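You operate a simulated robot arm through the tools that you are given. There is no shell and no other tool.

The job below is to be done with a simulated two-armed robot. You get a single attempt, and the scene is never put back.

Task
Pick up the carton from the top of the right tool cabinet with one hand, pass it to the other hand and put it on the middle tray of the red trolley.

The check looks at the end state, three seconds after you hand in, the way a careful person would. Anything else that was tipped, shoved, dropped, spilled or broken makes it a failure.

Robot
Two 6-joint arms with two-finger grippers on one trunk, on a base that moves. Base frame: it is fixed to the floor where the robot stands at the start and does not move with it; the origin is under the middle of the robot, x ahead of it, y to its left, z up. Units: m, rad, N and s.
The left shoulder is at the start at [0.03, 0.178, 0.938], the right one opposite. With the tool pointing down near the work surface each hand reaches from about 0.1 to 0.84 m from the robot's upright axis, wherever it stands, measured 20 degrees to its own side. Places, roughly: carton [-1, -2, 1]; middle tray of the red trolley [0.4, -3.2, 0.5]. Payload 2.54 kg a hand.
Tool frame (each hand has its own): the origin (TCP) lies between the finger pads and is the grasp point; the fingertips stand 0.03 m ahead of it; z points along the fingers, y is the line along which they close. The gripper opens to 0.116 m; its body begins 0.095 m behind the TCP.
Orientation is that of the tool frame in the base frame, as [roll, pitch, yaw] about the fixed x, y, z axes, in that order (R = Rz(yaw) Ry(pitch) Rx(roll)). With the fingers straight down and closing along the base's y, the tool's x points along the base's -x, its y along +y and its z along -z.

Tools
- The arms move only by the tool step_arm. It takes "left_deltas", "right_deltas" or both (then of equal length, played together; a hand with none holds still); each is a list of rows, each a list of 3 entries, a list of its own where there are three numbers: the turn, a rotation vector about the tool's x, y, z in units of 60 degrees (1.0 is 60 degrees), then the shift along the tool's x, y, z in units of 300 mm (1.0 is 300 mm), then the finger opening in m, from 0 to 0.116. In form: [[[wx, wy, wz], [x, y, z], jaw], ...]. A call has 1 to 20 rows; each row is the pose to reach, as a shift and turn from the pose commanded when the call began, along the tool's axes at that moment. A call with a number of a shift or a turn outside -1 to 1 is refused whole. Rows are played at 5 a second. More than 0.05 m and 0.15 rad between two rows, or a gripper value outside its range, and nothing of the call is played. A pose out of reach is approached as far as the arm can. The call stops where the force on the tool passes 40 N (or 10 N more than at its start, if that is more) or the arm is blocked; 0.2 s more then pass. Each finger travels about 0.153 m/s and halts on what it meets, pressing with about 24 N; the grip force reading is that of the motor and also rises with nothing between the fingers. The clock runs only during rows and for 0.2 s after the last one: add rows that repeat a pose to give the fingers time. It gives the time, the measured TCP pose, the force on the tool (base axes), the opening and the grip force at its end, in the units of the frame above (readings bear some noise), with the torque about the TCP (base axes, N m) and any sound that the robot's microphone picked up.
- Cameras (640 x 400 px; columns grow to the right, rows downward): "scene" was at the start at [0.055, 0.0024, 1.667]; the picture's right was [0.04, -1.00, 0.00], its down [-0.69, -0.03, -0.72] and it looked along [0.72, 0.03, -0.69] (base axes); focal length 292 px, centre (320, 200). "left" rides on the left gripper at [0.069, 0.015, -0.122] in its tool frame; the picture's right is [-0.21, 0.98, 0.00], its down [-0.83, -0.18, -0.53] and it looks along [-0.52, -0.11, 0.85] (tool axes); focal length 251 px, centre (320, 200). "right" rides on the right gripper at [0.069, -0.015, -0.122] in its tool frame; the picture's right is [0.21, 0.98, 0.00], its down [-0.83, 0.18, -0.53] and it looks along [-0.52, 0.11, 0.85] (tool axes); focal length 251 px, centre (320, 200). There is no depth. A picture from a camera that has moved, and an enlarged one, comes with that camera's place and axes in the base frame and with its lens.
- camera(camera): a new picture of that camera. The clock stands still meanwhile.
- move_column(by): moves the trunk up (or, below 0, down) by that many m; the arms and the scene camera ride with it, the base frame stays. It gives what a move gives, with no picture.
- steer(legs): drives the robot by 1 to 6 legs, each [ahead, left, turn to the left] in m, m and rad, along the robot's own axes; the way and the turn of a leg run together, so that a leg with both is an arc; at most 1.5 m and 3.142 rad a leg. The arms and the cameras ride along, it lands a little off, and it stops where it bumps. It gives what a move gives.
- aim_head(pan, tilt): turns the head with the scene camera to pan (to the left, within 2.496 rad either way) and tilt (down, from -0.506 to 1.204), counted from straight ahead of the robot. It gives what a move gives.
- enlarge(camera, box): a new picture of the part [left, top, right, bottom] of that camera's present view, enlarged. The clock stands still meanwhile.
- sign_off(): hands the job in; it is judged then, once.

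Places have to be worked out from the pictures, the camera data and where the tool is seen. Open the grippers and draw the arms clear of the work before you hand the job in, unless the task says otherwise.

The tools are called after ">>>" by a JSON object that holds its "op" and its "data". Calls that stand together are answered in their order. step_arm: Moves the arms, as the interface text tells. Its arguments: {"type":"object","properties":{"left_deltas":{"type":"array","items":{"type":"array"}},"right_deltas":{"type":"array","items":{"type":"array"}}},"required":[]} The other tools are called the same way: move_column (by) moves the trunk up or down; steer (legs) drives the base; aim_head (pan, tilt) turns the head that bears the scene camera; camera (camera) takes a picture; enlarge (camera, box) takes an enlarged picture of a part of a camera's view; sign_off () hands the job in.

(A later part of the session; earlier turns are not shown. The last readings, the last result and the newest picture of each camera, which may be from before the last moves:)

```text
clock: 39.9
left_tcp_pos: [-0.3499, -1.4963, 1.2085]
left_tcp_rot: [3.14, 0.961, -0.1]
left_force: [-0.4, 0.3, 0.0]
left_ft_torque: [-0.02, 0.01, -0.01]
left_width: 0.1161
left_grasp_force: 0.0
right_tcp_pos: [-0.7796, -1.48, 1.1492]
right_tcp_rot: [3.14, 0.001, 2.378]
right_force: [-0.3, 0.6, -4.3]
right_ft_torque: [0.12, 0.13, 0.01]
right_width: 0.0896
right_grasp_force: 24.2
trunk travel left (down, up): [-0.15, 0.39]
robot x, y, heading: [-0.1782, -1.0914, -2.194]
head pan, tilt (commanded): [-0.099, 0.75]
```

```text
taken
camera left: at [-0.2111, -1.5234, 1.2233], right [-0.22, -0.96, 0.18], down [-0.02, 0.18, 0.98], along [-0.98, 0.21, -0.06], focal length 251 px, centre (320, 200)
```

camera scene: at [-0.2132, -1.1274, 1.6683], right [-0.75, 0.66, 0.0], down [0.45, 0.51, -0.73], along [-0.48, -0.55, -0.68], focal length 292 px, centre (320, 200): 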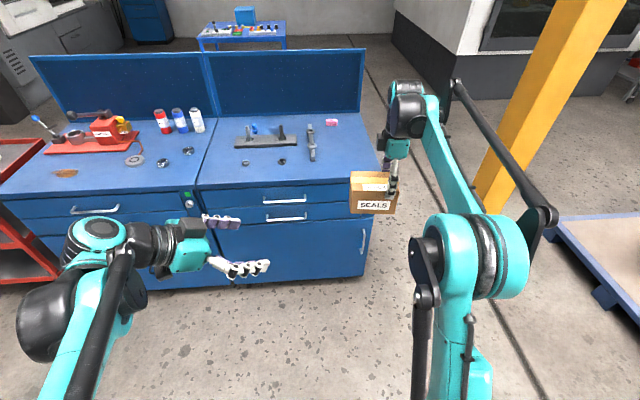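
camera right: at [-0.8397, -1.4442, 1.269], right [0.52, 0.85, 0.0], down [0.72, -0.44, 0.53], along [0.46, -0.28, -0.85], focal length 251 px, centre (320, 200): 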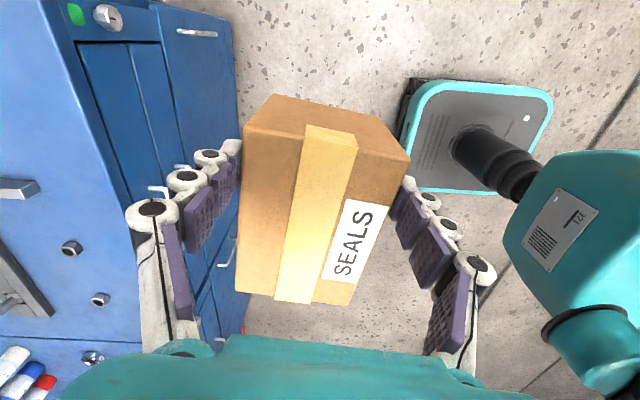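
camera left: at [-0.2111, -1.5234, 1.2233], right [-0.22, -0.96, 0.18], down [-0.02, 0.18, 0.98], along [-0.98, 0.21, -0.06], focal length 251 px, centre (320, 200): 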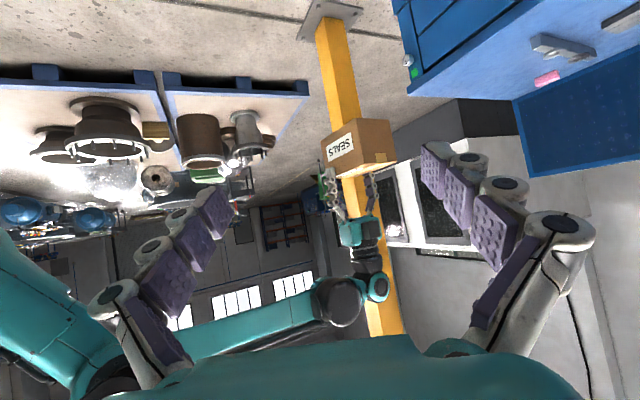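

The left hand reached its pose, and its camera sees the carton held by the right hand ahead. Now I bring the right hand with the carton to the meeting spot, turning it about 38° so its free end faces the left hand.

>>> {"op": "step_arm", "data": {"right_deltas": [[[0, 0, -0.04], [-0.03, 0.03, 0], 0.02], [[0, 0, -0.1], [-0.08, 0.08, 0], 0.02], [[0, 0, -0.16], [-0.13, 0.13, 0], 0.02], [[0, 0, -0.22], [-0.18, 0.18, 0], 0.02], [[0, 0, -0.28], [-0.23, 0.23, 0], 0.02], [[0, 0, -0.34], [-0.28, 0.28, 0], 0.02], [[0, 0, -0.4], [-0.33, 0.33, 0], 0.02], [[0, 0, -0.46], [-0.38, 0.38, 0], 0.02], [[0, 0, -0.52], [-0.43, 0.43, 0], 0.02], [[0, 0, -0.58], [-0.48, 0.479, 0], 0.02], [[0, 0, -0.633], [-0.518, 0.517, 0], 0.02], [[0, 0, -0.633], [-0.518, 0.517, 0], 0.02], [[0, 0, -0.633], [-0.518, 0.517, 0], 0.02]]}}

>>> {"op": "camera", "data": {"camera": "scene"}}

>>> {"op": "camera", "data": {"camera": "left"}}

>>> {"op": "camera", "data": {"camera": "right"}}

```text
clock: 42.7
left_tcp_pos: [-0.3491, -1.4956, 1.2091]
left_tcp_rot: [-3.141, 0.959, -0.096]
left_force: [0.5, 0.0, 0.6]
left_ft_torque: [0.0, -0.01, 0.0]
left_width: 0.1158
left_grasp_force: 0.1
right_tcp_pos: [-0.5592, -1.4748, 1.149]
right_tcp_rot: [-3.141, -0.001, 3.043]
right_force: [-0.1, -0.8, -5.1]
right_ft_torque: [0.03, 0.17, -0.03]
right_width: 0.0895
right_grasp_force: 24.4
trunk travel left (down, up): [-0.15, 0.39]
robot x, y, heading: [-0.1787, -1.0873, -2.191]
head pan, tilt (commanded): [-0.099, 0.75]
```

```text
taken
camera scene: at [-0.2128, -1.1275, 1.6683], right [-0.75, 0.66, 0.0], down [0.45, 0.51, -0.73], along [-0.48, -0.55, -0.68], focal length 292 px, centre (320, 200)
```

scene: 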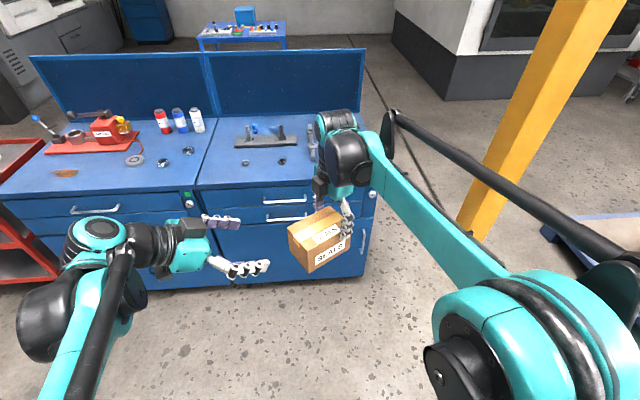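

```text
taken
camera left: at [-0.2107, -1.5234, 1.2233], right [-0.22, -0.96, 0.18], down [-0.02, 0.18, 0.98], along [-0.98, 0.21, -0.06], focal length 251 px, centre (320, 200)
```

left: 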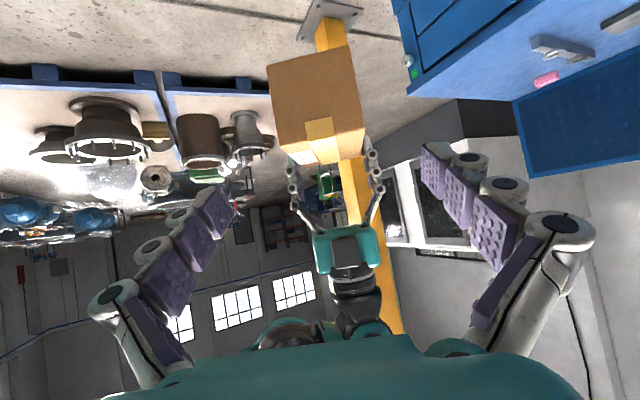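

```text
taken
camera right: at [-0.6286, -1.4834, 1.2701], right [-0.12, 0.99, 0.0], down [0.84, 0.1, 0.53], along [0.53, 0.06, -0.85], focal length 251 px, centre (320, 200)
```

right: 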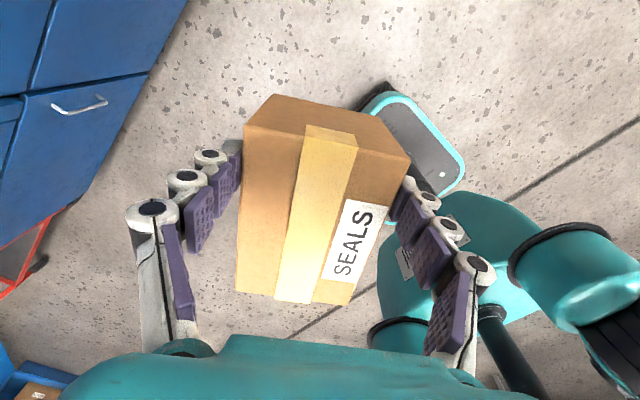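

Everything is stable. The carton centre is at about (-0.5225, -1.479), z 1.058–1.143, and the left tool axis already points straight at it. I advance the left hand 10 cm along its axis with fingers open, then check alignment.

>>> {"op": "step_arm", "data": {"left_deltas": [[[0, 0, 0], [0.002, 0.001, 0.08], 0.116], [[0, 0, 0], [0.004, 0.002, 0.16], 0.116], [[0, 0, 0], [0.006, 0.003, 0.24], 0.116], [[0, 0, 0], [0.007, 0.003, 0.333], 0.116], [[0, 0, 0], [0.007, 0.003, 0.333], 0.116]]}}

>>> {"op": "camera", "data": {"camera": "left"}}

>>> {"op": "enlarge", "data": {"camera": "scene", "box": [160, 150, 400, 300]}}

>>> {"op": "camera", "data": {"camera": "right"}}

```text
clock: 43.9
left_tcp_pos: [-0.4296, -1.4901, 1.1486]
left_tcp_rot: [-3.141, 0.959, -0.097]
left_force: [-0.5, -0.5, 0.8]
left_ft_torque: [0.0, -0.01, 0.01]
left_width: 0.1162
left_grasp_force: 0.0
right_tcp_pos: [-0.5583, -1.475, 1.1498]
right_tcp_rot: [-3.141, -0.001, 3.043]
right_force: [1.2, -0.4, -5.5]
right_ft_torque: [-0.03, 0.21, 0.01]
right_width: 0.0895
right_grasp_force: 23.8
trunk travel left (down, up): [-0.15, 0.39]
robot x, y, heading: [-0.1773, -1.0898, -2.193]
head pan, tilt (commanded): [-0.099, 0.75]
```

```text
taken
camera left: at [-0.2911, -1.5177, 1.164], right [-0.22, -0.96, 0.18], down [-0.02, 0.18, 0.98], along [-0.98, 0.21, -0.06], focal length 251 px, centre (320, 200)
```

left: 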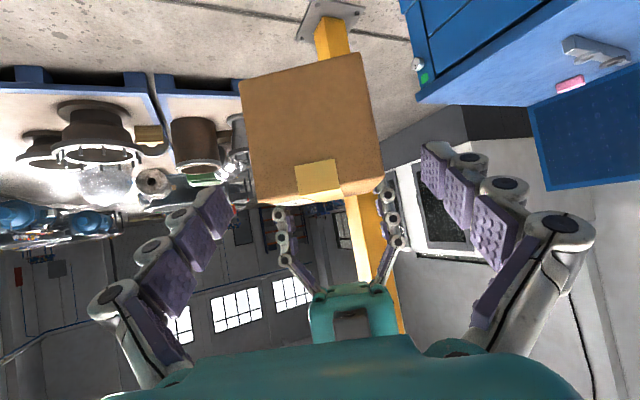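

```text
2.67 times, centred on (280, 225) of scene
camera zoom: at [-0.2124, -1.1271, 1.6684], right [-0.75, 0.66, 0.0], down [0.45, 0.51, -0.73], along [-0.48, -0.55, -0.68], focal length 779 px, centre (427, 133)
```

zoom: 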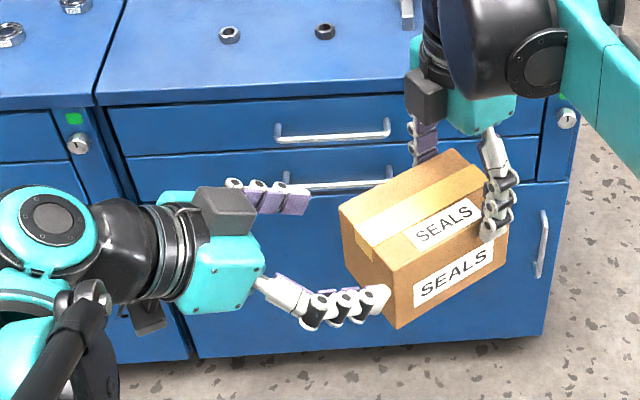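

```text
taken
camera right: at [-0.6284, -1.4831, 1.2703], right [-0.12, 0.99, 0.0], down [0.84, 0.1, 0.53], along [0.53, 0.06, -0.85], focal length 251 px, centre (320, 200)
```

right: 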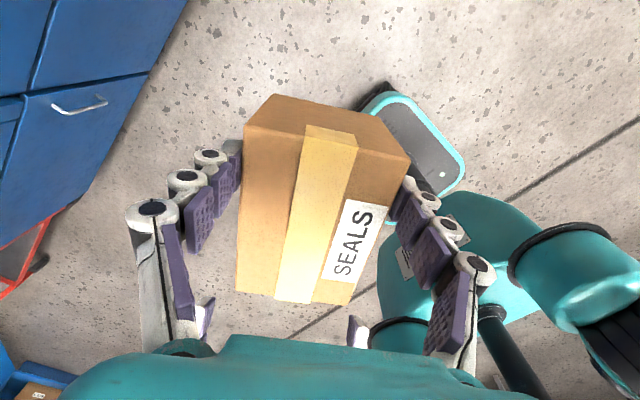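

The left camera view matches my prediction within a few pixels: the carton end lies centred between the open fingers, about 2.5 mm to tool -y. I correct that and advance the remaining 9.5 cm.

>>> {"op": "step_arm", "data": {"left_deltas": [[[0, 0, 0], [-0.001, -0.008, 0.06], 0.116], [[0, 0, 0], [-0.002, -0.008, 0.12], 0.116], [[0, 0, 0], [-0.003, -0.008, 0.18], 0.116], [[0, 0, 0], [-0.004, -0.008, 0.24], 0.116], [[0, 0, 0], [-0.004, -0.008, 0.29], 0.116], [[0, 0, 0], [-0.004, -0.008, 0.317], 0.116], [[0, 0, 0], [-0.004, -0.008, 0.317], 0.116]]}}

>>> {"op": "camera", "data": {"camera": "left"}}

>>> {"op": "enlarge", "data": {"camera": "scene", "box": [160, 150, 400, 300]}}

>>> {"op": "camera", "data": {"camera": "right"}}

```text
clock: 45.5
left_tcp_pos: [-0.5076, -1.4799, 1.0971]
left_tcp_rot: [-3.142, 0.962, -0.097]
left_force: [-0.6, 0.1, -0.1]
left_ft_torque: [0.01, 0.0, 0.04]
left_width: 0.1161
left_grasp_force: 0.1
right_tcp_pos: [-0.5596, -1.4751, 1.1488]
right_tcp_rot: [3.14, 0.0, 3.043]
right_force: [0.6, 0.8, -5.2]
right_ft_torque: [0.04, 0.18, -0.01]
right_width: 0.0893
right_grasp_force: 23.6
trunk travel left (down, up): [-0.15, 0.39]
robot x, y, heading: [-0.175, -1.0901, -2.195]
head pan, tilt (commanded): [-0.099, 0.75]
```

```text
taken
camera left: at [-0.3695, -1.5073, 1.111], right [-0.22, -0.96, 0.18], down [-0.02, 0.18, 0.98], along [-0.98, 0.21, -0.06], focal length 251 px, centre (320, 200)
```

left: 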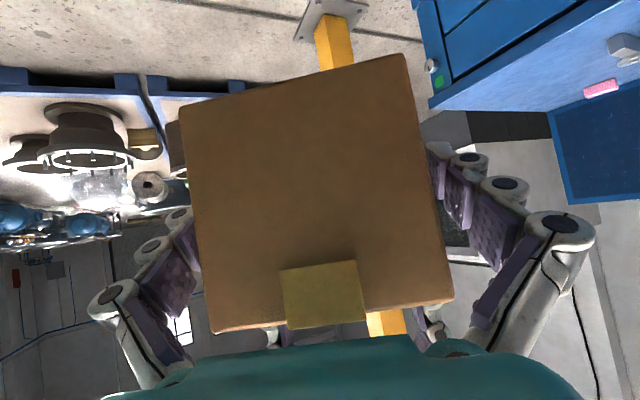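

```text
2.67 times, centred on (280, 225) of scene
camera zoom: at [-0.2129, -1.1275, 1.6683], right [-0.75, 0.66, 0.0], down [0.45, 0.51, -0.73], along [-0.48, -0.55, -0.68], focal length 779 px, centre (427, 133)
```

zoom: 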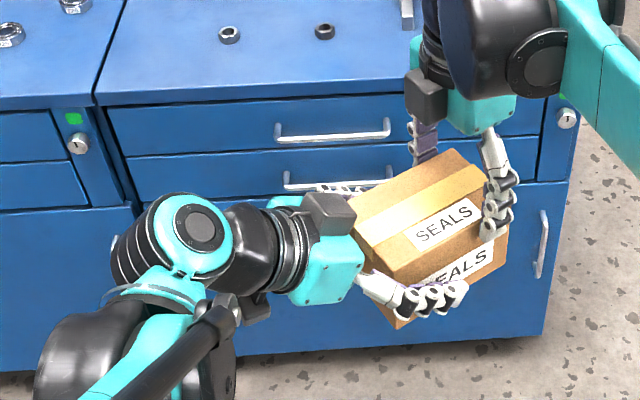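

```text
taken
camera right: at [-0.6288, -1.4834, 1.27], right [-0.12, 0.99, 0.0], down [0.84, 0.1, 0.53], along [0.53, 0.06, -0.85], focal length 251 px, centre (320, 200)
```

right: 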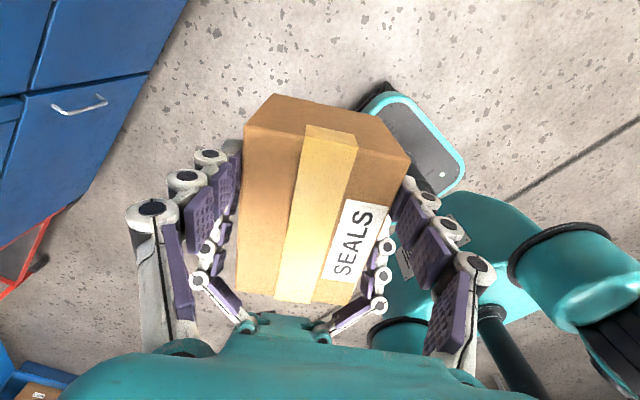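

The left fingers now straddle the carton's lower half without touching it, clear of the right fingers. I close the left gripper while the right keeps holding.

>>> {"op": "step_arm", "data": {"left_deltas": [[[0, 0, 0], [0, 0, 0], 0.1], [[0, 0, 0], [0, 0, 0], 0.09], [[0, 0, 0], [0, 0, 0], 0.05], [[0, 0, 0], [0, 0, 0], 0.02], [[0, 0, 0], [0, 0, 0], 0.02], [[0, 0, 0], [0, 0, 0], 0.02]]}}

>>> {"op": "camera", "data": {"camera": "left"}}

>>> {"op": "camera", "data": {"camera": "right"}}

```text
clock: 46.9
left_tcp_pos: [-0.5071, -1.4796, 1.0967]
left_tcp_rot: [3.141, 0.96, -0.098]
left_force: [21.1, 2.1, -5.7]
left_ft_torque: [-0.07, 0.65, -0.12]
left_width: 0.0902
left_grasp_force: 23.8
right_tcp_pos: [-0.5587, -1.4746, 1.1501]
right_tcp_rot: [-3.141, -0.001, 3.04]
right_force: [-21.0, -3.0, 0.3]
right_ft_torque: [-0.03, 0.41, -0.17]
right_width: 0.0896
right_grasp_force: 24.1
trunk travel left (down, up): [-0.15, 0.39]
robot x, y, heading: [-0.1759, -1.088, -2.191]
head pan, tilt (commanded): [-0.099, 0.75]
```

```text
taken
camera left: at [-0.3692, -1.5073, 1.1109], right [-0.22, -0.96, 0.18], down [-0.02, 0.18, 0.98], along [-0.98, 0.21, -0.06], focal length 251 px, centre (320, 200)
```

left: 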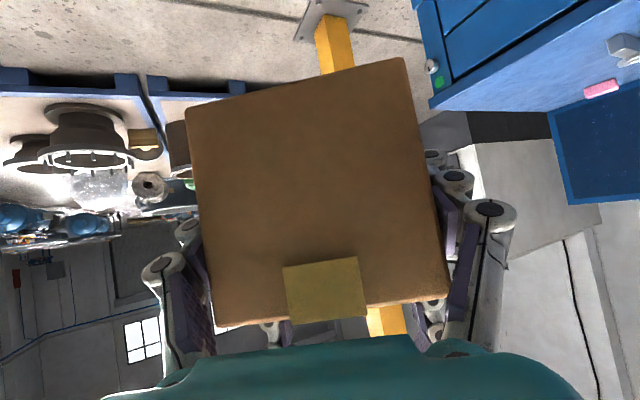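

```text
taken
camera right: at [-0.6291, -1.4834, 1.2702], right [-0.12, 0.99, 0.0], down [0.84, 0.1, 0.53], along [0.53, 0.06, -0.85], focal length 251 px, centre (320, 200)
```

right: 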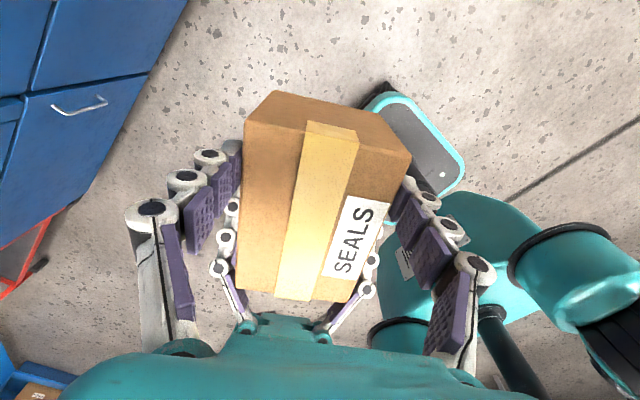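

Closing produced 21 N pushing the carton outward. The view puts its near top edge 64 mm behind the left TCP, so it wedges against the inclined inner finger links. The right hand still holds well, so I open the left again and back it off to a shallower grip.

>>> {"op": "step_arm", "data": {"left_deltas": [[[0, 0, 0], [0, 0, 0], 0.095], [[0, 0, 0], [0, 0, 0], 0.105], [[0, 0, 0], [0, 0, 0], 0.116], [[0, 0, 0], [0, 0, 0], 0.116], [[0, 0, 0], [0, 0, 0], 0.116]]}}

>>> {"op": "camera", "data": {"camera": "left"}}

>>> {"op": "camera", "data": {"camera": "right"}}

```text
clock: 48.1
left_tcp_pos: [-0.5075, -1.4797, 1.0961]
left_tcp_rot: [3.141, 0.961, -0.096]
left_force: [1.0, -0.5, -0.1]
left_ft_torque: [0.01, 0.01, 0.02]
left_width: 0.1161
left_grasp_force: 0.1
right_tcp_pos: [-0.5585, -1.4752, 1.1494]
right_tcp_rot: [3.141, 0.0, 3.043]
right_force: [-0.8, -0.6, -5.1]
right_ft_torque: [0.01, 0.17, -0.01]
right_width: 0.0893
right_grasp_force: 24.1
trunk travel left (down, up): [-0.15, 0.39]
robot x, y, heading: [-0.1776, -1.0892, -2.196]
head pan, tilt (commanded): [-0.099, 0.75]
```

```text
taken
camera left: at [-0.3694, -1.5073, 1.111], right [-0.22, -0.96, 0.18], down [-0.02, 0.18, 0.98], along [-0.98, 0.21, -0.06], focal length 251 px, centre (320, 200)
```

left: 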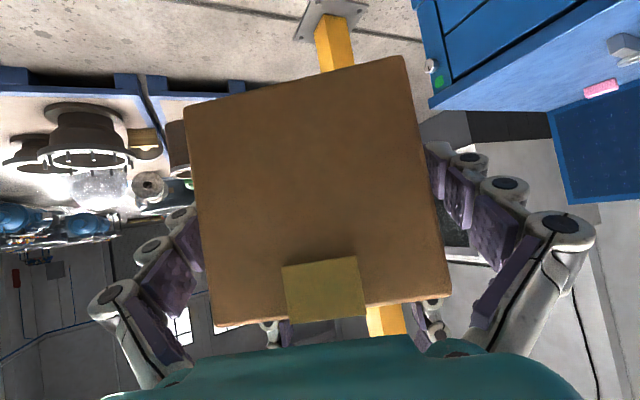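

```text
taken
camera right: at [-0.6289, -1.4834, 1.27], right [-0.12, 0.99, 0.0], down [0.84, 0.1, 0.53], along [0.53, 0.06, -0.85], focal length 251 px, centre (320, 200)
```

right: 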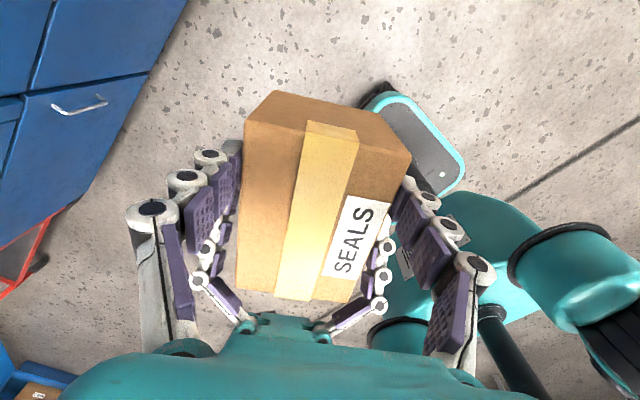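

The right grip is intact, with about 3 mm of slide and still 24 N. I back the left hand off 26 mm along its axis and 7 mm up, so the carton sits only between the parallel pads, then close and read the forces.

>>> {"op": "step_arm", "data": {"left_deltas": [[[0, 0, 0], [-0.012, 0, -0.043], 0.116], [[0, 0, 0], [-0.023, 0, -0.086], 0.116], [[0, 0, 0], [-0.023, 0, -0.086], 0.116]]}}

>>> {"op": "camera", "data": {"camera": "left"}}

```text
clock: 48.9
left_tcp_pos: [-0.4897, -1.4832, 1.1171]
left_tcp_rot: [-3.141, 0.96, -0.096]
left_force: [-0.2, 0.2, -0.9]
left_ft_torque: [-0.02, -0.03, -0.01]
left_width: 0.1158
left_grasp_force: 0.0
right_tcp_pos: [-0.5596, -1.4754, 1.149]
right_tcp_rot: [3.141, 0.0, 3.041]
right_force: [0.0, -0.1, -4.3]
right_ft_torque: [0.03, 0.15, 0.04]
right_width: 0.0896
right_grasp_force: 23.7
trunk travel left (down, up): [-0.15, 0.39]
robot x, y, heading: [-0.1763, -1.0858, -2.19]
head pan, tilt (commanded): [-0.099, 0.75]
```

```text
taken
camera left: at [-0.3522, -1.5098, 1.1318], right [-0.22, -0.96, 0.18], down [-0.02, 0.18, 0.98], along [-0.98, 0.21, -0.06], focal length 251 px, centre (320, 200)
```

left: 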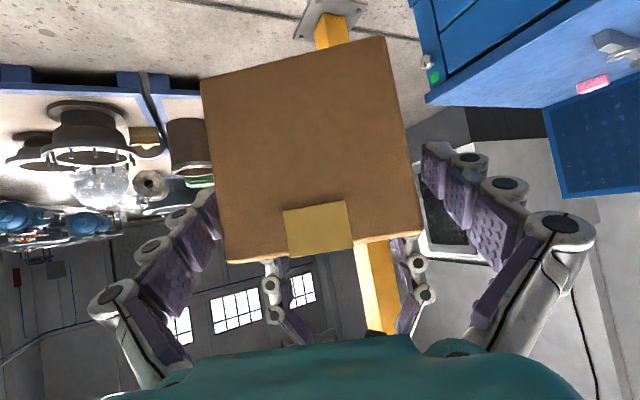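

The carton end now sits beside the outer pads only. I close the left gripper again.

>>> {"op": "step_arm", "data": {"left_deltas": [[[0, 0, 0], [0, 0, 0], 0.1], [[0, 0, 0], [0, 0, 0], 0.092], [[0, 0, 0], [0, 0, 0], 0.085], [[0, 0, 0], [0, 0, 0], 0.05], [[0, 0, 0], [0, 0, 0], 0.02], [[0, 0, 0], [0, 0, 0], 0.02]]}}

>>> {"op": "camera", "data": {"camera": "left"}}

>>> {"op": "camera", "data": {"camera": "right"}}

```text
clock: 50.3
left_tcp_pos: [-0.4905, -1.4829, 1.1168]
left_tcp_rot: [-3.14, 0.96, -0.097]
left_force: [8.3, 9.2, 5.9]
left_ft_torque: [0.15, 0.35, -0.49]
left_width: 0.0896
left_grasp_force: 23.9
right_tcp_pos: [-0.5597, -1.4751, 1.1488]
right_tcp_rot: [3.141, -0.002, 3.041]
right_force: [-8.3, -9.1, -10.8]
right_ft_torque: [-0.39, 0.45, -0.22]
right_width: 0.0896
right_grasp_force: 24.1
trunk travel left (down, up): [-0.15, 0.39]
robot x, y, heading: [-0.1781, -1.0919, -2.192]
head pan, tilt (commanded): [-0.099, 0.75]
```

```text
taken
camera left: at [-0.3521, -1.5094, 1.1317], right [-0.22, -0.96, 0.18], down [-0.02, 0.18, 0.98], along [-0.98, 0.21, -0.06], focal length 251 px, centre (320, 200)
```

left: 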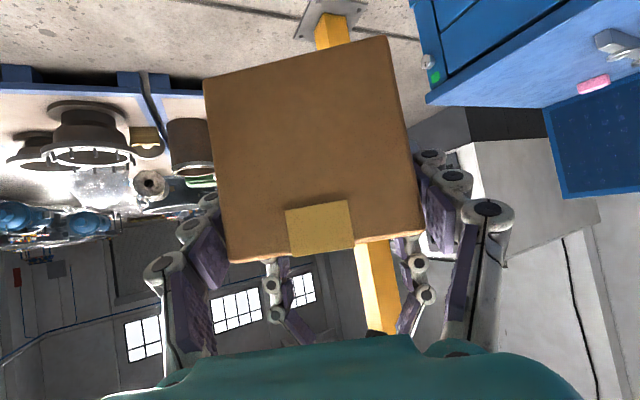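

```text
taken
camera right: at [-0.6291, -1.4836, 1.27], right [-0.12, 0.99, 0.0], down [0.84, 0.1, 0.53], along [0.53, 0.06, -0.85], focal length 251 px, centre (320, 200)
```

right: 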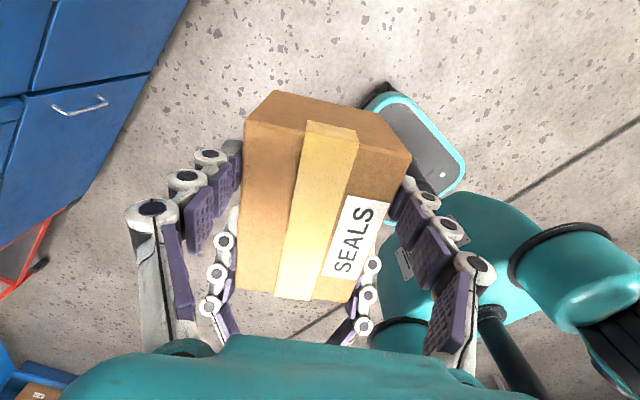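

The left grip width matches the carton (0.0896) and carries about 10 N tangentially without sliding; the internal load is only about 12 N. I test it by easing the right fingers just off the carton briefly, then re-closing, to see whether the left alone holds it.

>>> {"op": "step_arm", "data": {"right_deltas": [[[0, 0, 0], [0, 0, 0], 0.096], [[0, 0, 0], [0, 0, 0], 0.096], [[0, 0, 0], [0, 0, 0], 0.02], [[0, 0, 0], [0, 0, 0], 0.02], [[0, 0, 0], [0, 0, 0], 0.02]]}}

>>> {"op": "camera", "data": {"camera": "left"}}

>>> {"op": "camera", "data": {"camera": "right"}}

```text
clock: 51.5
left_tcp_pos: [-0.4905, -1.4813, 1.1158]
left_tcp_rot: [3.142, 0.958, -0.098]
left_force: [-1.0, 7.7, -12.9]
left_ft_torque: [-0.06, -0.72, -0.39]
left_width: 0.0894
left_grasp_force: 23.9
right_tcp_pos: [-0.5593, -1.4759, 1.1496]
right_tcp_rot: [-3.141, 0.0, 3.042]
right_force: [0.5, -8.3, 13.0]
right_ft_torque: [-0.3, -0.37, -0.13]
right_width: 0.0898
right_grasp_force: 24.1
trunk travel left (down, up): [-0.15, 0.39]
robot x, y, heading: [-0.1784, -1.089, -2.188]
head pan, tilt (commanded): [-0.099, 0.75]
```

```text
taken
camera left: at [-0.3519, -1.5094, 1.1315], right [-0.22, -0.96, 0.18], down [-0.02, 0.18, 0.98], along [-0.98, 0.21, -0.06], focal length 251 px, centre (320, 200)
```

left: 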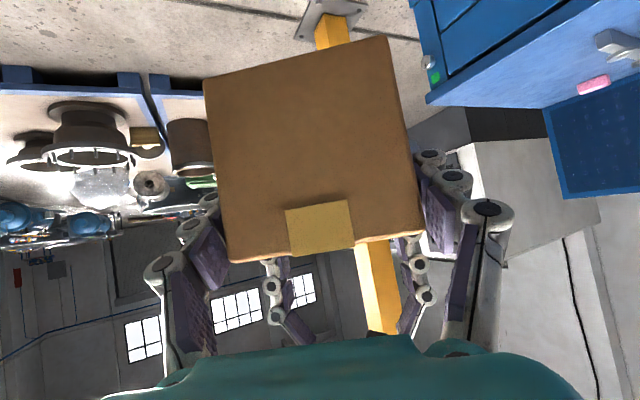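

```text
taken
camera right: at [-0.6288, -1.4836, 1.2702], right [-0.12, 0.99, 0.0], down [0.84, 0.1, 0.53], along [0.53, 0.06, -0.85], focal length 251 px, centre (320, 200)
```

right: 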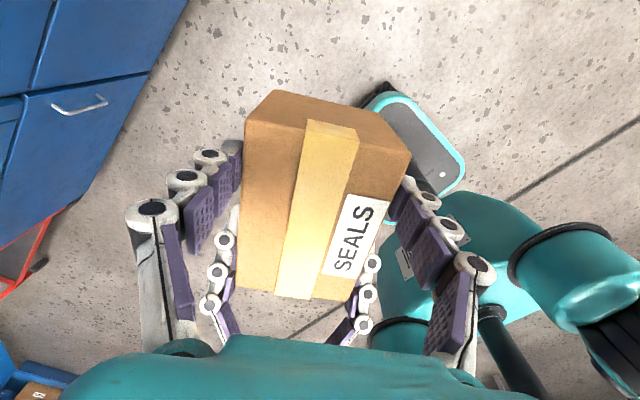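

The carton did not move in the left hand while the right was off it, so the left grip holds alone. I now open the right gripper fully and keep it in place for a moment.

>>> {"op": "step_arm", "data": {"right_deltas": [[[0, 0, 0], [0, 0, 0], 0.096], [[0, 0, 0], [0, 0, 0], 0.105], [[0, 0, 0], [0, 0, 0], 0.116], [[0, 0, 0], [0, 0, 0], 0.116], [[0, 0, 0], [0, 0, 0], 0.116]]}}

>>> {"op": "camera", "data": {"camera": "left"}}

>>> {"op": "camera", "data": {"camera": "right"}}

```text
clock: 52.7
left_tcp_pos: [-0.4901, -1.4839, 1.1176]
left_tcp_rot: [-3.141, 0.96, -0.096]
left_force: [0.1, -0.1, -0.4]
left_ft_torque: [-0.02, -0.19, 0.0]
left_width: 0.0897
left_grasp_force: 24.2
right_tcp_pos: [-0.5597, -1.4748, 1.1484]
right_tcp_rot: [3.141, 0.001, 3.041]
right_force: [-0.2, -0.3, 0.3]
right_ft_torque: [-0.02, 0.02, 0.0]
right_width: 0.1162
right_grasp_force: 0.1
trunk travel left (down, up): [-0.15, 0.39]
robot x, y, heading: [-0.1756, -1.0876, -2.189]
head pan, tilt (commanded): [-0.099, 0.75]
```

```text
taken
camera left: at [-0.3521, -1.5097, 1.1317], right [-0.22, -0.96, 0.18], down [-0.02, 0.18, 0.98], along [-0.98, 0.21, -0.06], focal length 251 px, centre (320, 200)
```

left: 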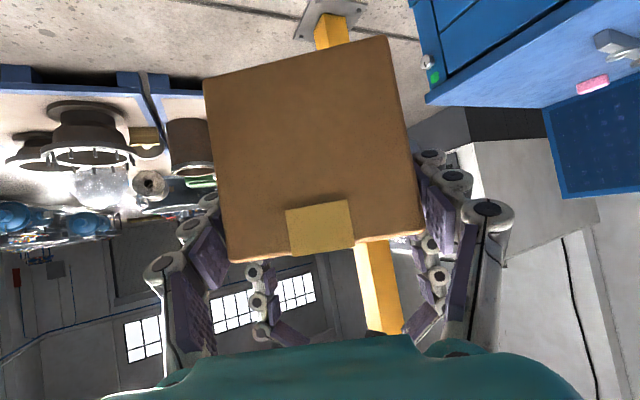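

```text
taken
camera right: at [-0.6289, -1.4834, 1.27], right [-0.12, 0.99, 0.0], down [0.84, 0.1, 0.53], along [0.53, 0.06, -0.85], focal length 251 px, centre (320, 200)
```

right: 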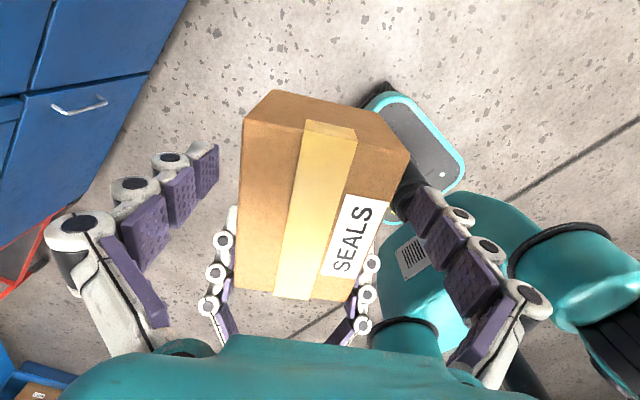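

The left hand holds the carton alone and it looks unchanged. I withdraw the right hand straight up off the carton.

>>> {"op": "step_arm", "data": {"right_deltas": [[[0, 0, 0], [0, 0, -0.05], 0.116], [[0, 0, 0], [0, 0, -0.12], 0.116], [[0, 0, 0], [0, 0, -0.22], 0.116], [[0, 0, 0], [0, 0, -0.32], 0.116], [[0, 0, 0], [0, 0, -0.42], 0.116], [[0, 0, 0], [0, 0, -0.42], 0.116]]}}

>>> {"op": "camera", "data": {"camera": "left"}}

>>> {"op": "camera", "data": {"camera": "scene"}}

```text
clock: 54.1
left_tcp_pos: [-0.4906, -1.4825, 1.1177]
left_tcp_rot: [3.142, 0.96, -0.096]
left_force: [-0.6, -0.5, -0.5]
left_ft_torque: [-0.07, -0.15, 0.01]
left_width: 0.0895
left_grasp_force: 23.5
right_tcp_pos: [-0.5595, -1.4742, 1.2749]
right_tcp_rot: [3.141, 0.001, 3.043]
right_force: [0.2, 0.0, -0.2]
right_ft_torque: [0.01, 0.0, 0.02]
right_width: 0.116
right_grasp_force: 0.0
trunk travel left (down, up): [-0.15, 0.39]
robot x, y, heading: [-0.1749, -1.0892, -2.193]
head pan, tilt (commanded): [-0.099, 0.75]
```

```text
taken
camera left: at [-0.3522, -1.5097, 1.1317], right [-0.22, -0.96, 0.18], down [-0.02, 0.18, 0.98], along [-0.98, 0.21, -0.06], focal length 251 px, centre (320, 200)
```

left: 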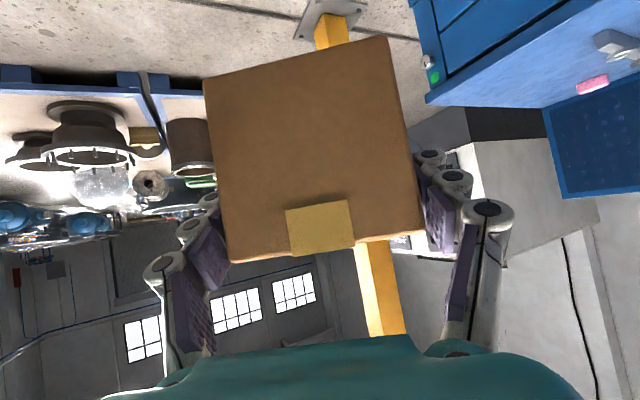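

```text
taken
camera scene: at [-0.2131, -1.1275, 1.6683], right [-0.75, 0.66, 0.0], down [0.45, 0.51, -0.73], along [-0.48, -0.55, -0.68], focal length 292 px, centre (320, 200)
```

scene: 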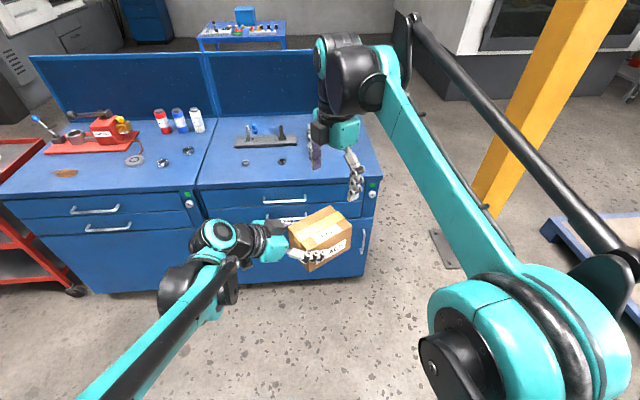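

The left hand alone carries the carton and the right is clear above it. I move the right hand away to the right side and unwind its wrist part-way.

>>> {"op": "step_arm", "data": {"right_deltas": [[[0, 0, 0.095], [0.061, 0.074, 0], 0.116], [[0, 0, 0.19], [0.122, 0.148, 0], 0.116], [[0, 0, 0.286], [0.184, 0.222, 0], 0.116], [[0, 0, 0.382], [0.245, 0.296, 0], 0.116], [[0, 0, 0.477], [0.306, 0.37, 0], 0.116], [[0, 0, 0.573], [0.368, 0.443, 0], 0.116], [[0, 0, 0.668], [0.429, 0.517, 0], 0.116], [[0, 0, 0.764], [0.49, 0.591, 0], 0.116], [[0, 0, 0.86], [0.552, 0.665, 0], 0.116], [[0, 0, 0.955], [0.613, 0.739, 0], 0.116]]}}

>>> {"op": "aim_head", "data": {"pan": 1.05, "tilt": 0.6}}

>>> {"op": "camera", "data": {"camera": "scene"}}

>>> {"op": "enlarge", "data": {"camera": "scene", "box": [200, 80, 420, 240]}}

```text
clock: 56.3
left_tcp_pos: [-0.4907, -1.4819, 1.1179]
left_tcp_rot: [3.14, 0.96, -0.098]
left_force: [0.4, 0.6, 0.4]
left_ft_torque: [-0.02, -0.19, 0.01]
left_width: 0.0896
left_grasp_force: 23.7
right_tcp_pos: [-0.7204, -1.2352, 1.2731]
right_tcp_rot: [3.139, 0.0, 2.038]
right_force: [-0.5, 0.0, 0.2]
right_ft_torque: [-0.01, -0.01, 0.02]
right_width: 0.1161
right_grasp_force: 0.1
trunk travel left (down, up): [-0.15, 0.39]
robot x, y, heading: [-0.1761, -1.0907, -2.193]
head pan, tilt (commanded): [-0.099, 0.75]
```

```text
clock: 57.6
left_tcp_pos: [-0.4895, -1.4839, 1.1174]
left_tcp_rot: [-3.141, 0.959, -0.096]
left_force: [-0.1, 0.0, 0.2]
left_ft_torque: [-0.02, -0.16, 0.02]
left_width: 0.0898
left_grasp_force: 24.0
right_tcp_pos: [-0.7193, -1.2381, 1.2729]
right_tcp_rot: [-3.14, 0.0, 2.042]
right_force: [-0.3, 0.1, 0.1]
right_ft_torque: [-0.01, 0.01, 0.0]
right_width: 0.116
right_grasp_force: 0.1
trunk travel left (down, up): [-0.15, 0.39]
robot x, y, heading: [-0.178, -1.0895, -2.192]
head pan, tilt (commanded): [1.051, 0.6]
```

```text
taken
camera scene: at [-0.1216, -1.1456, 1.6812], right [-0.91, -0.42, 0.0], down [-0.23, 0.51, -0.82], along [0.34, -0.75, -0.57], focal length 292 px, centre (320, 200)
```

scene: 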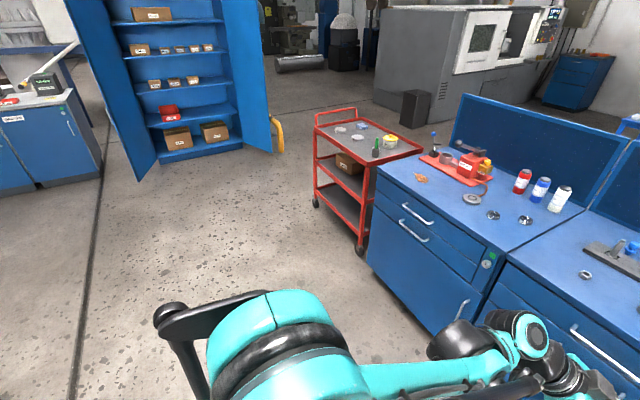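

```text
2.50 times, centred on (310, 160) of scene
camera zoom: at [-0.1216, -1.1456, 1.6812], right [-0.91, -0.42, 0.0], down [-0.23, 0.51, -0.82], along [0.34, -0.75, -0.57], focal length 730 px, centre (345, 300)
```

zoom: 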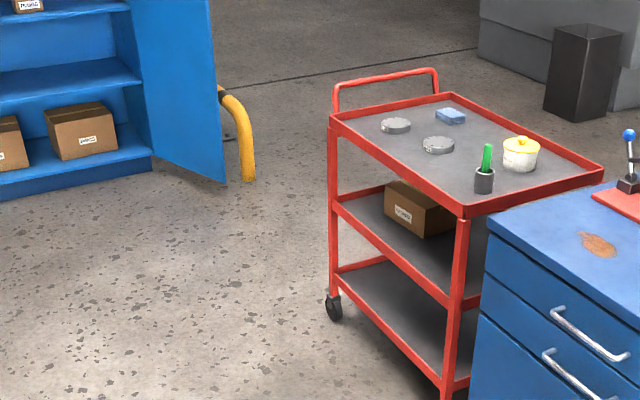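

The trolley is clear to see: the middle shelf rim is at z≈0.54, the top tray underside near 0.75, and a box sits on the left of the middle shelf, leaving its right part free. I slowly swing the left hand with the carton to point straight ahead, keeping its pitch so the carton stays level.

>>> {"op": "step_arm", "data": {"left_deltas": [[[-0.016, 0, -0.011], [0.005, 0.009, -0.007], 0.02], [[-0.049, 0, -0.034], [0.014, 0.026, -0.02], 0.02], [[-0.098, 0, -0.069], [0.028, 0.051, -0.04], 0.02], [[-0.156, 0, -0.109], [0.044, 0.081, -0.063], 0.02], [[-0.213, 0, -0.149], [0.061, 0.111, -0.087], 0.02], [[-0.27, 0, -0.189], [0.077, 0.141, -0.11], 0.02], [[-0.328, 0, -0.229], [0.094, 0.171, -0.134], 0.02], [[-0.385, 0, -0.27], [0.11, 0.201, -0.157], 0.02], [[-0.442, 0, -0.31], [0.126, 0.231, -0.18], 0.02], [[-0.5, 0, -0.35], [0.143, 0.261, -0.204], 0.02], [[-0.557, 0, -0.39], [0.159, 0.291, -0.227], 0.02], [[-0.614, 0, -0.43], [0.176, 0.321, -0.251], 0.02], [[-0.672, 0, -0.47], [0.192, 0.351, -0.274], 0.02], [[-0.729, 0, -0.51], [0.208, 0.381, -0.297], 0.02], [[-0.778, 0, -0.545], [0.222, 0.407, -0.317], 0.02], [[-0.803, 0, -0.562], [0.229, 0.419, -0.327], 0.02], [[-0.819, 0, -0.5735], [0.234, 0.428, -0.334], 0.02], [[-0.819, 0, -0.5735], [0.234, 0.428, -0.334], 0.02]]}}

>>> {"op": "camera", "data": {"camera": "left"}}

>>> {"op": "aim_head", "data": {"pan": 0.2, "tilt": 0.75}}

>>> {"op": "camera", "data": {"camera": "scene"}}

```text
clock: 61.4
left_tcp_pos: [-0.38, -1.6198, 1.1173]
left_tcp_rot: [-3.141, 0.96, 0.951]
left_force: [0.8, 0.3, -0.6]
left_ft_torque: [0.17, -0.11, 0.0]
left_width: 0.0896
left_grasp_force: 24.5
right_tcp_pos: [-0.7207, -1.2374, 1.2742]
right_tcp_rot: [3.142, -0.001, 2.042]
right_force: [0.2, -0.3, 0.4]
right_ft_torque: [-0.01, 0.03, -0.05]
right_width: 0.1158
right_grasp_force: 0.1
trunk travel left (down, up): [-0.15, 0.39]
robot x, y, heading: [-0.1781, -1.0847, -2.194]
head pan, tilt (commanded): [1.051, 0.6]
```

```text
taken
camera left: at [-0.286, -1.5141, 1.1313], right [0.72, -0.67, 0.18], down [-0.17, 0.08, 0.98], along [-0.67, -0.74, -0.06], focal length 251 px, centre (320, 200)
```

left: 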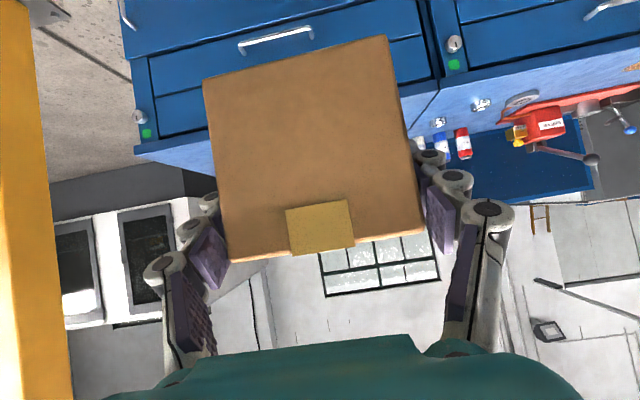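

```text
clock: 62.6
left_tcp_pos: [-0.3801, -1.6204, 1.1168]
left_tcp_rot: [-3.14, 0.961, 0.948]
left_force: [-0.5, 0.3, 0.3]
left_ft_torque: [0.15, -0.08, 0.01]
left_width: 0.0893
left_grasp_force: 24.5
right_tcp_pos: [-0.7195, -1.2365, 1.2736]
right_tcp_rot: [3.142, 0.0, 2.041]
right_force: [0.2, 0.0, 0.2]
right_ft_torque: [0.0, -0.03, 0.02]
right_width: 0.1158
right_grasp_force: 0.0
trunk travel left (down, up): [-0.15, 0.39]
robot x, y, heading: [-0.1799, -1.0836, -2.195]
head pan, tilt (commanded): [0.201, 0.75]
```

```text
taken
camera scene: at [-0.192, -1.141, 1.6683], right [-0.91, 0.41, 0.0], down [0.28, 0.62, -0.73], along [-0.3, -0.67, -0.68], focal length 292 px, centre (320, 200)
```

scene: 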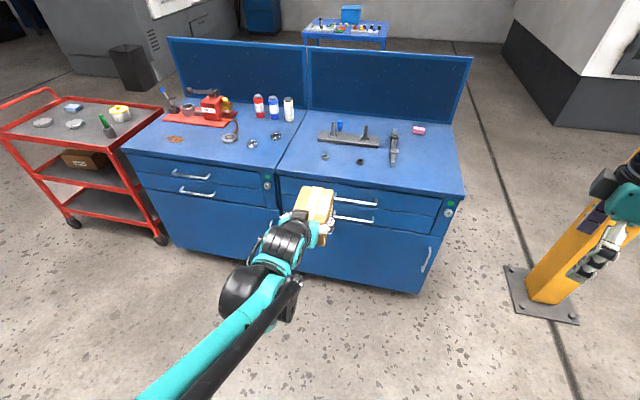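

The carton is steady, pointing straight ahead. I drive sideways to the left about 1.4 m, staying well back from the cabinets, to get in front of the trolley.

>>> {"op": "steer", "data": {"legs": [[0, 0.7, 0], [0, 0.7, -0.005]]}}

>>> {"op": "aim_head", "data": {"pan": 0.1, "tilt": 0.7}}

>>> {"op": "camera", "data": {"camera": "scene"}}

>>> {"op": "camera", "data": {"camera": "left"}}

```text
clock: 69.8
left_tcp_pos: [0.7588, -2.4285, 1.1169]
left_tcp_rot: [3.141, 0.961, 0.957]
left_force: [-0.2, 0.2, -0.1]
left_ft_torque: [0.15, -0.11, 0.02]
left_width: 0.0895
left_grasp_force: 24.4
right_tcp_pos: [0.4171, -2.046, 1.2742]
right_tcp_rot: [3.14, 0.001, 2.048]
right_force: [0.7, -0.3, 0.0]
right_ft_torque: [0.0, 0.03, -0.01]
right_width: 0.116
right_grasp_force: 0.0
trunk travel left (down, up): [-0.15, 0.39]
robot x, y, heading: [0.9572, -1.8946, -2.185]
head pan, tilt (commanded): [0.201, 0.75]
```

```text
clock: 70.5
left_tcp_pos: [0.7582, -2.4277, 1.1169]
left_tcp_rot: [-3.141, 0.96, 0.953]
left_force: [-0.3, 0.1, 0.2]
left_ft_torque: [0.12, -0.11, 0.05]
left_width: 0.0895
left_grasp_force: 23.9
right_tcp_pos: [0.4173, -2.0456, 1.2746]
right_tcp_rot: [3.14, 0.0, 2.045]
right_force: [-0.2, 0.0, -0.7]
right_ft_torque: [0.0, -0.02, -0.04]
right_width: 0.1162
right_grasp_force: 0.1
trunk travel left (down, up): [-0.15, 0.39]
robot x, y, heading: [0.9566, -1.8975, -2.186]
head pan, tilt (commanded): [0.099, 0.7]
```

```text
taken
camera scene: at [0.9353, -1.9457, 1.6725], right [-0.87, 0.49, 0.0], down [0.32, 0.56, -0.76], along [-0.38, -0.67, -0.64], focal length 292 px, centre (320, 200)
```

scene: 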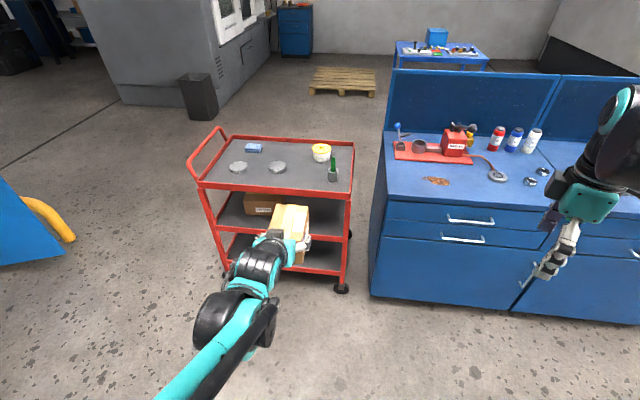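

```text
taken
camera left: at [0.8519, -2.3212, 1.1313], right [0.73, -0.66, 0.18], down [-0.17, 0.07, 0.98], along [-0.67, -0.74, -0.06], focal length 251 px, centre (320, 200)
```

left: 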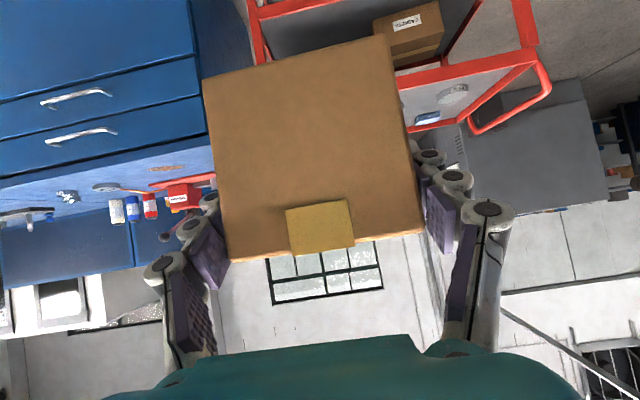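

I'm now in front of the trolley. I enlarge it to measure shelf heights and the free space.

>>> {"op": "enlarge", "data": {"camera": "scene", "box": [180, 120, 380, 300]}}

>>> {"op": "enlarge", "data": {"camera": "left", "box": [200, 0, 560, 150]}}

```text
2.22 times, centred on (280, 210) of scene
camera zoom: at [0.9353, -1.9457, 1.6725], right [-0.87, 0.49, 0.0], down [0.32, 0.56, -0.76], along [-0.38, -0.67, -0.64], focal length 649 px, centre (409, 178)
```

zoom: 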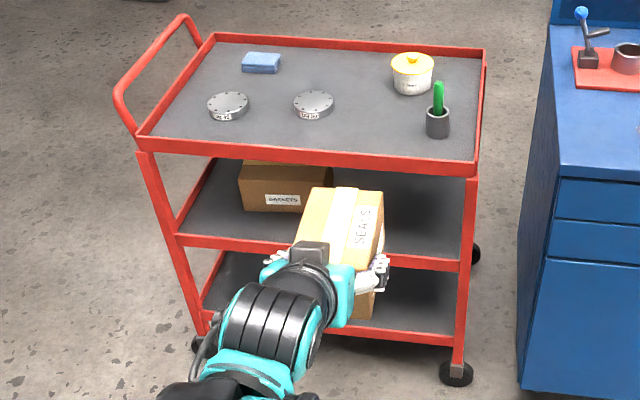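

```text
1.78 times, centred on (380, 75) of left
camera zoom: at [0.8519, -2.3212, 1.1313], right [0.73, -0.66, 0.18], down [-0.17, 0.07, 0.98], along [-0.67, -0.74, -0.06], focal length 447 px, centre (213, 422)
```

zoom: 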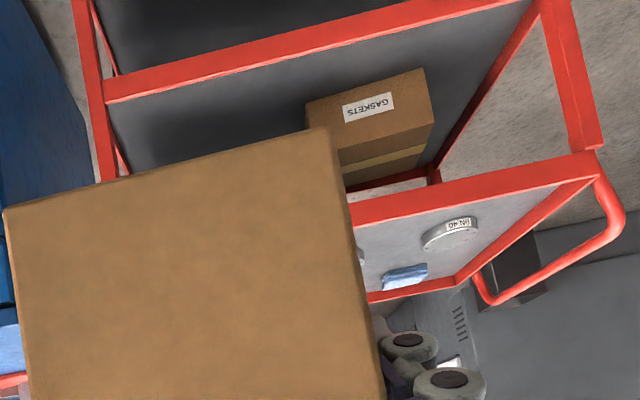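

Measured: the middle rim top is at z≈0.545, the top tray rim's underside at ≈0.79 and the front rim at ≈2.08 m along my heading axis. The GASKETS box spans the left part, leaving about 35 cm free on the right. I lower the left hand with the carton here in the open, in two smooth halves.

>>> {"op": "step_arm", "data": {"left_deltas": [[[0, 0, 0], [0.036, 0, 0.02], 0.02], [[0, 0, 0], [0.108, 0, 0.061], 0.02], [[0, 0, 0], [0.179, 0, 0.101], 0.02], [[0, 0, 0], [0.251, 0, 0.142], 0.02], [[0, 0, 0], [0.323, 0, 0.182], 0.02], [[0, 0, 0], [0.394, 0, 0.223], 0.02], [[0, 0, 0], [0.466, 0, 0.263], 0.02], [[0, 0, 0], [0.538, 0, 0.304], 0.02], [[0, 0, 0], [0.609, 0, 0.344], 0.02], [[0, 0, 0], [0.681, 0, 0.385], 0.02], [[0, 0, 0], [0.717, 0, 0.405], 0.02], [[0, 0, 0], [0.717, 0, 0.405], 0.02]]}}

>>> {"op": "camera", "data": {"camera": "scene"}}

>>> {"op": "camera", "data": {"camera": "left"}}

```text
clock: 73.1
left_tcp_pos: [0.745, -2.4379, 0.9557]
left_tcp_rot: [-3.14, 0.957, 0.955]
left_force: [-0.1, 0.1, 0.6]
left_ft_torque: [0.13, -0.13, -0.01]
left_width: 0.0897
left_grasp_force: 24.5
left hand out of reach, approached as far as the arm can: row 7, 8, 9, 10, 11, 12
right_tcp_pos: [0.4168, -2.0453, 1.2746]
right_tcp_rot: [-3.141, 0.0, 2.048]
right_force: [-0.4, 0.1, -0.1]
right_ft_torque: [-0.05, 0.0, -0.02]
right_width: 0.1163
right_grasp_force: 0.1
trunk travel left (down, up): [-0.15, 0.39]
robot x, y, heading: [0.9566, -1.8967, -2.19]
head pan, tilt (commanded): [0.099, 0.7]
```

```text
taken
camera scene: at [0.9356, -1.9455, 1.6726], right [-0.87, 0.49, 0.0], down [0.32, 0.56, -0.76], along [-0.38, -0.67, -0.64], focal length 292 px, centre (320, 200)
```

scene: 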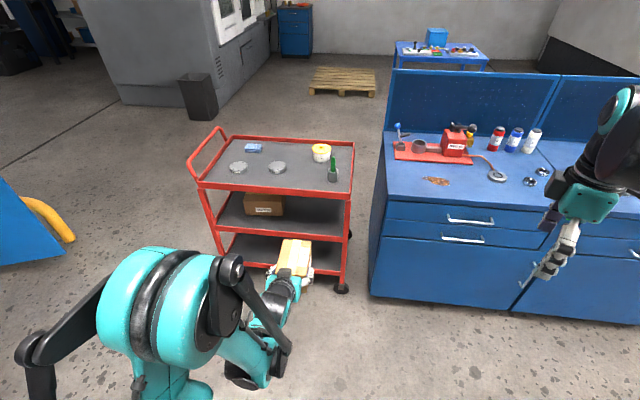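

```text
taken
camera left: at [0.8397, -2.3318, 0.9719], right [0.73, -0.66, 0.18], down [-0.17, 0.07, 0.98], along [-0.67, -0.74, -0.06], focal length 251 px, centre (320, 200)
```

left: 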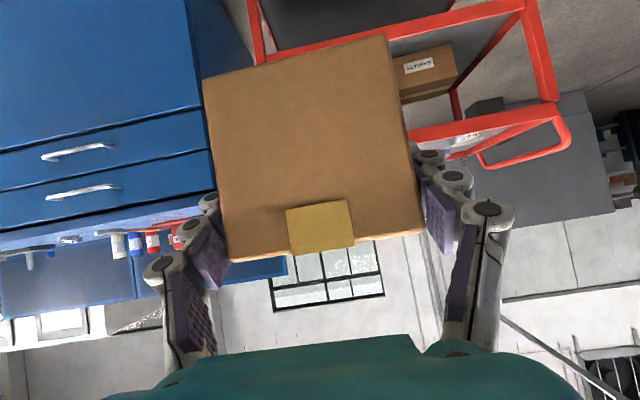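

The arm ran out of reach at z≈0.956: it folds too much this close in. The carton is still secure. I lower the trunk by its full 0.15 m and then test the reach farther ahead.

>>> {"op": "move_column", "data": {"by": -0.15}}

>>> {"op": "step_arm", "data": {"left_deltas": [[[0, 0, 0], [-0.02, 0, 0.028], 0.02], [[0, 0, 0], [-0.06, 0, 0.085], 0.02], [[0, 0, 0], [-0.1, 0, 0.142], 0.02], [[0, 0, 0], [-0.14, 0, 0.199], 0.02], [[0, 0, 0], [-0.18, 0, 0.256], 0.02], [[0, 0, 0], [-0.22, 0, 0.313], 0.02], [[0, 0, 0], [-0.25, 0, 0.356], 0.02], [[0, 0, 0], [-0.25, 0, 0.356], 0.02]]}}

```text
clock: 74.9
left_tcp_pos: [0.7457, -2.4377, 0.8078]
left_tcp_rot: [3.141, 0.959, 0.956]
left_force: [-0.4, 0.0, -0.7]
left_ft_torque: [0.13, -0.13, 0.02]
left_width: 0.0895
left_grasp_force: 23.8
right_tcp_pos: [0.4166, -2.046, 1.1236]
right_tcp_rot: [-3.141, 0.0, 2.048]
right_force: [-0.4, -0.1, -0.1]
right_ft_torque: [0.03, 0.0, 0.02]
right_width: 0.1158
right_grasp_force: 0.0
trunk travel left (down, up): [0.0, 0.54]
robot x, y, heading: [0.9561, -1.8934, -2.188]
head pan, tilt (commanded): [0.099, 0.7]
```

```text
clock: 76.7
left_tcp_pos: [0.6728, -2.5456, 0.8085]
left_tcp_rot: [3.141, 0.959, 0.956]
left_force: [-0.5, 0.1, 0.5]
left_ft_torque: [0.16, -0.07, -0.01]
left_width: 0.0896
left_grasp_force: 23.6
right_tcp_pos: [0.4166, -2.0459, 1.1238]
right_tcp_rot: [3.141, -0.001, 2.048]
right_force: [-0.1, -0.8, -0.1]
right_ft_torque: [0.01, 0.01, 0.0]
right_width: 0.1158
right_grasp_force: 0.1
trunk travel left (down, up): [0.0, 0.54]
robot x, y, heading: [0.9563, -1.8964, -2.189]
head pan, tilt (commanded): [0.099, 0.7]
```

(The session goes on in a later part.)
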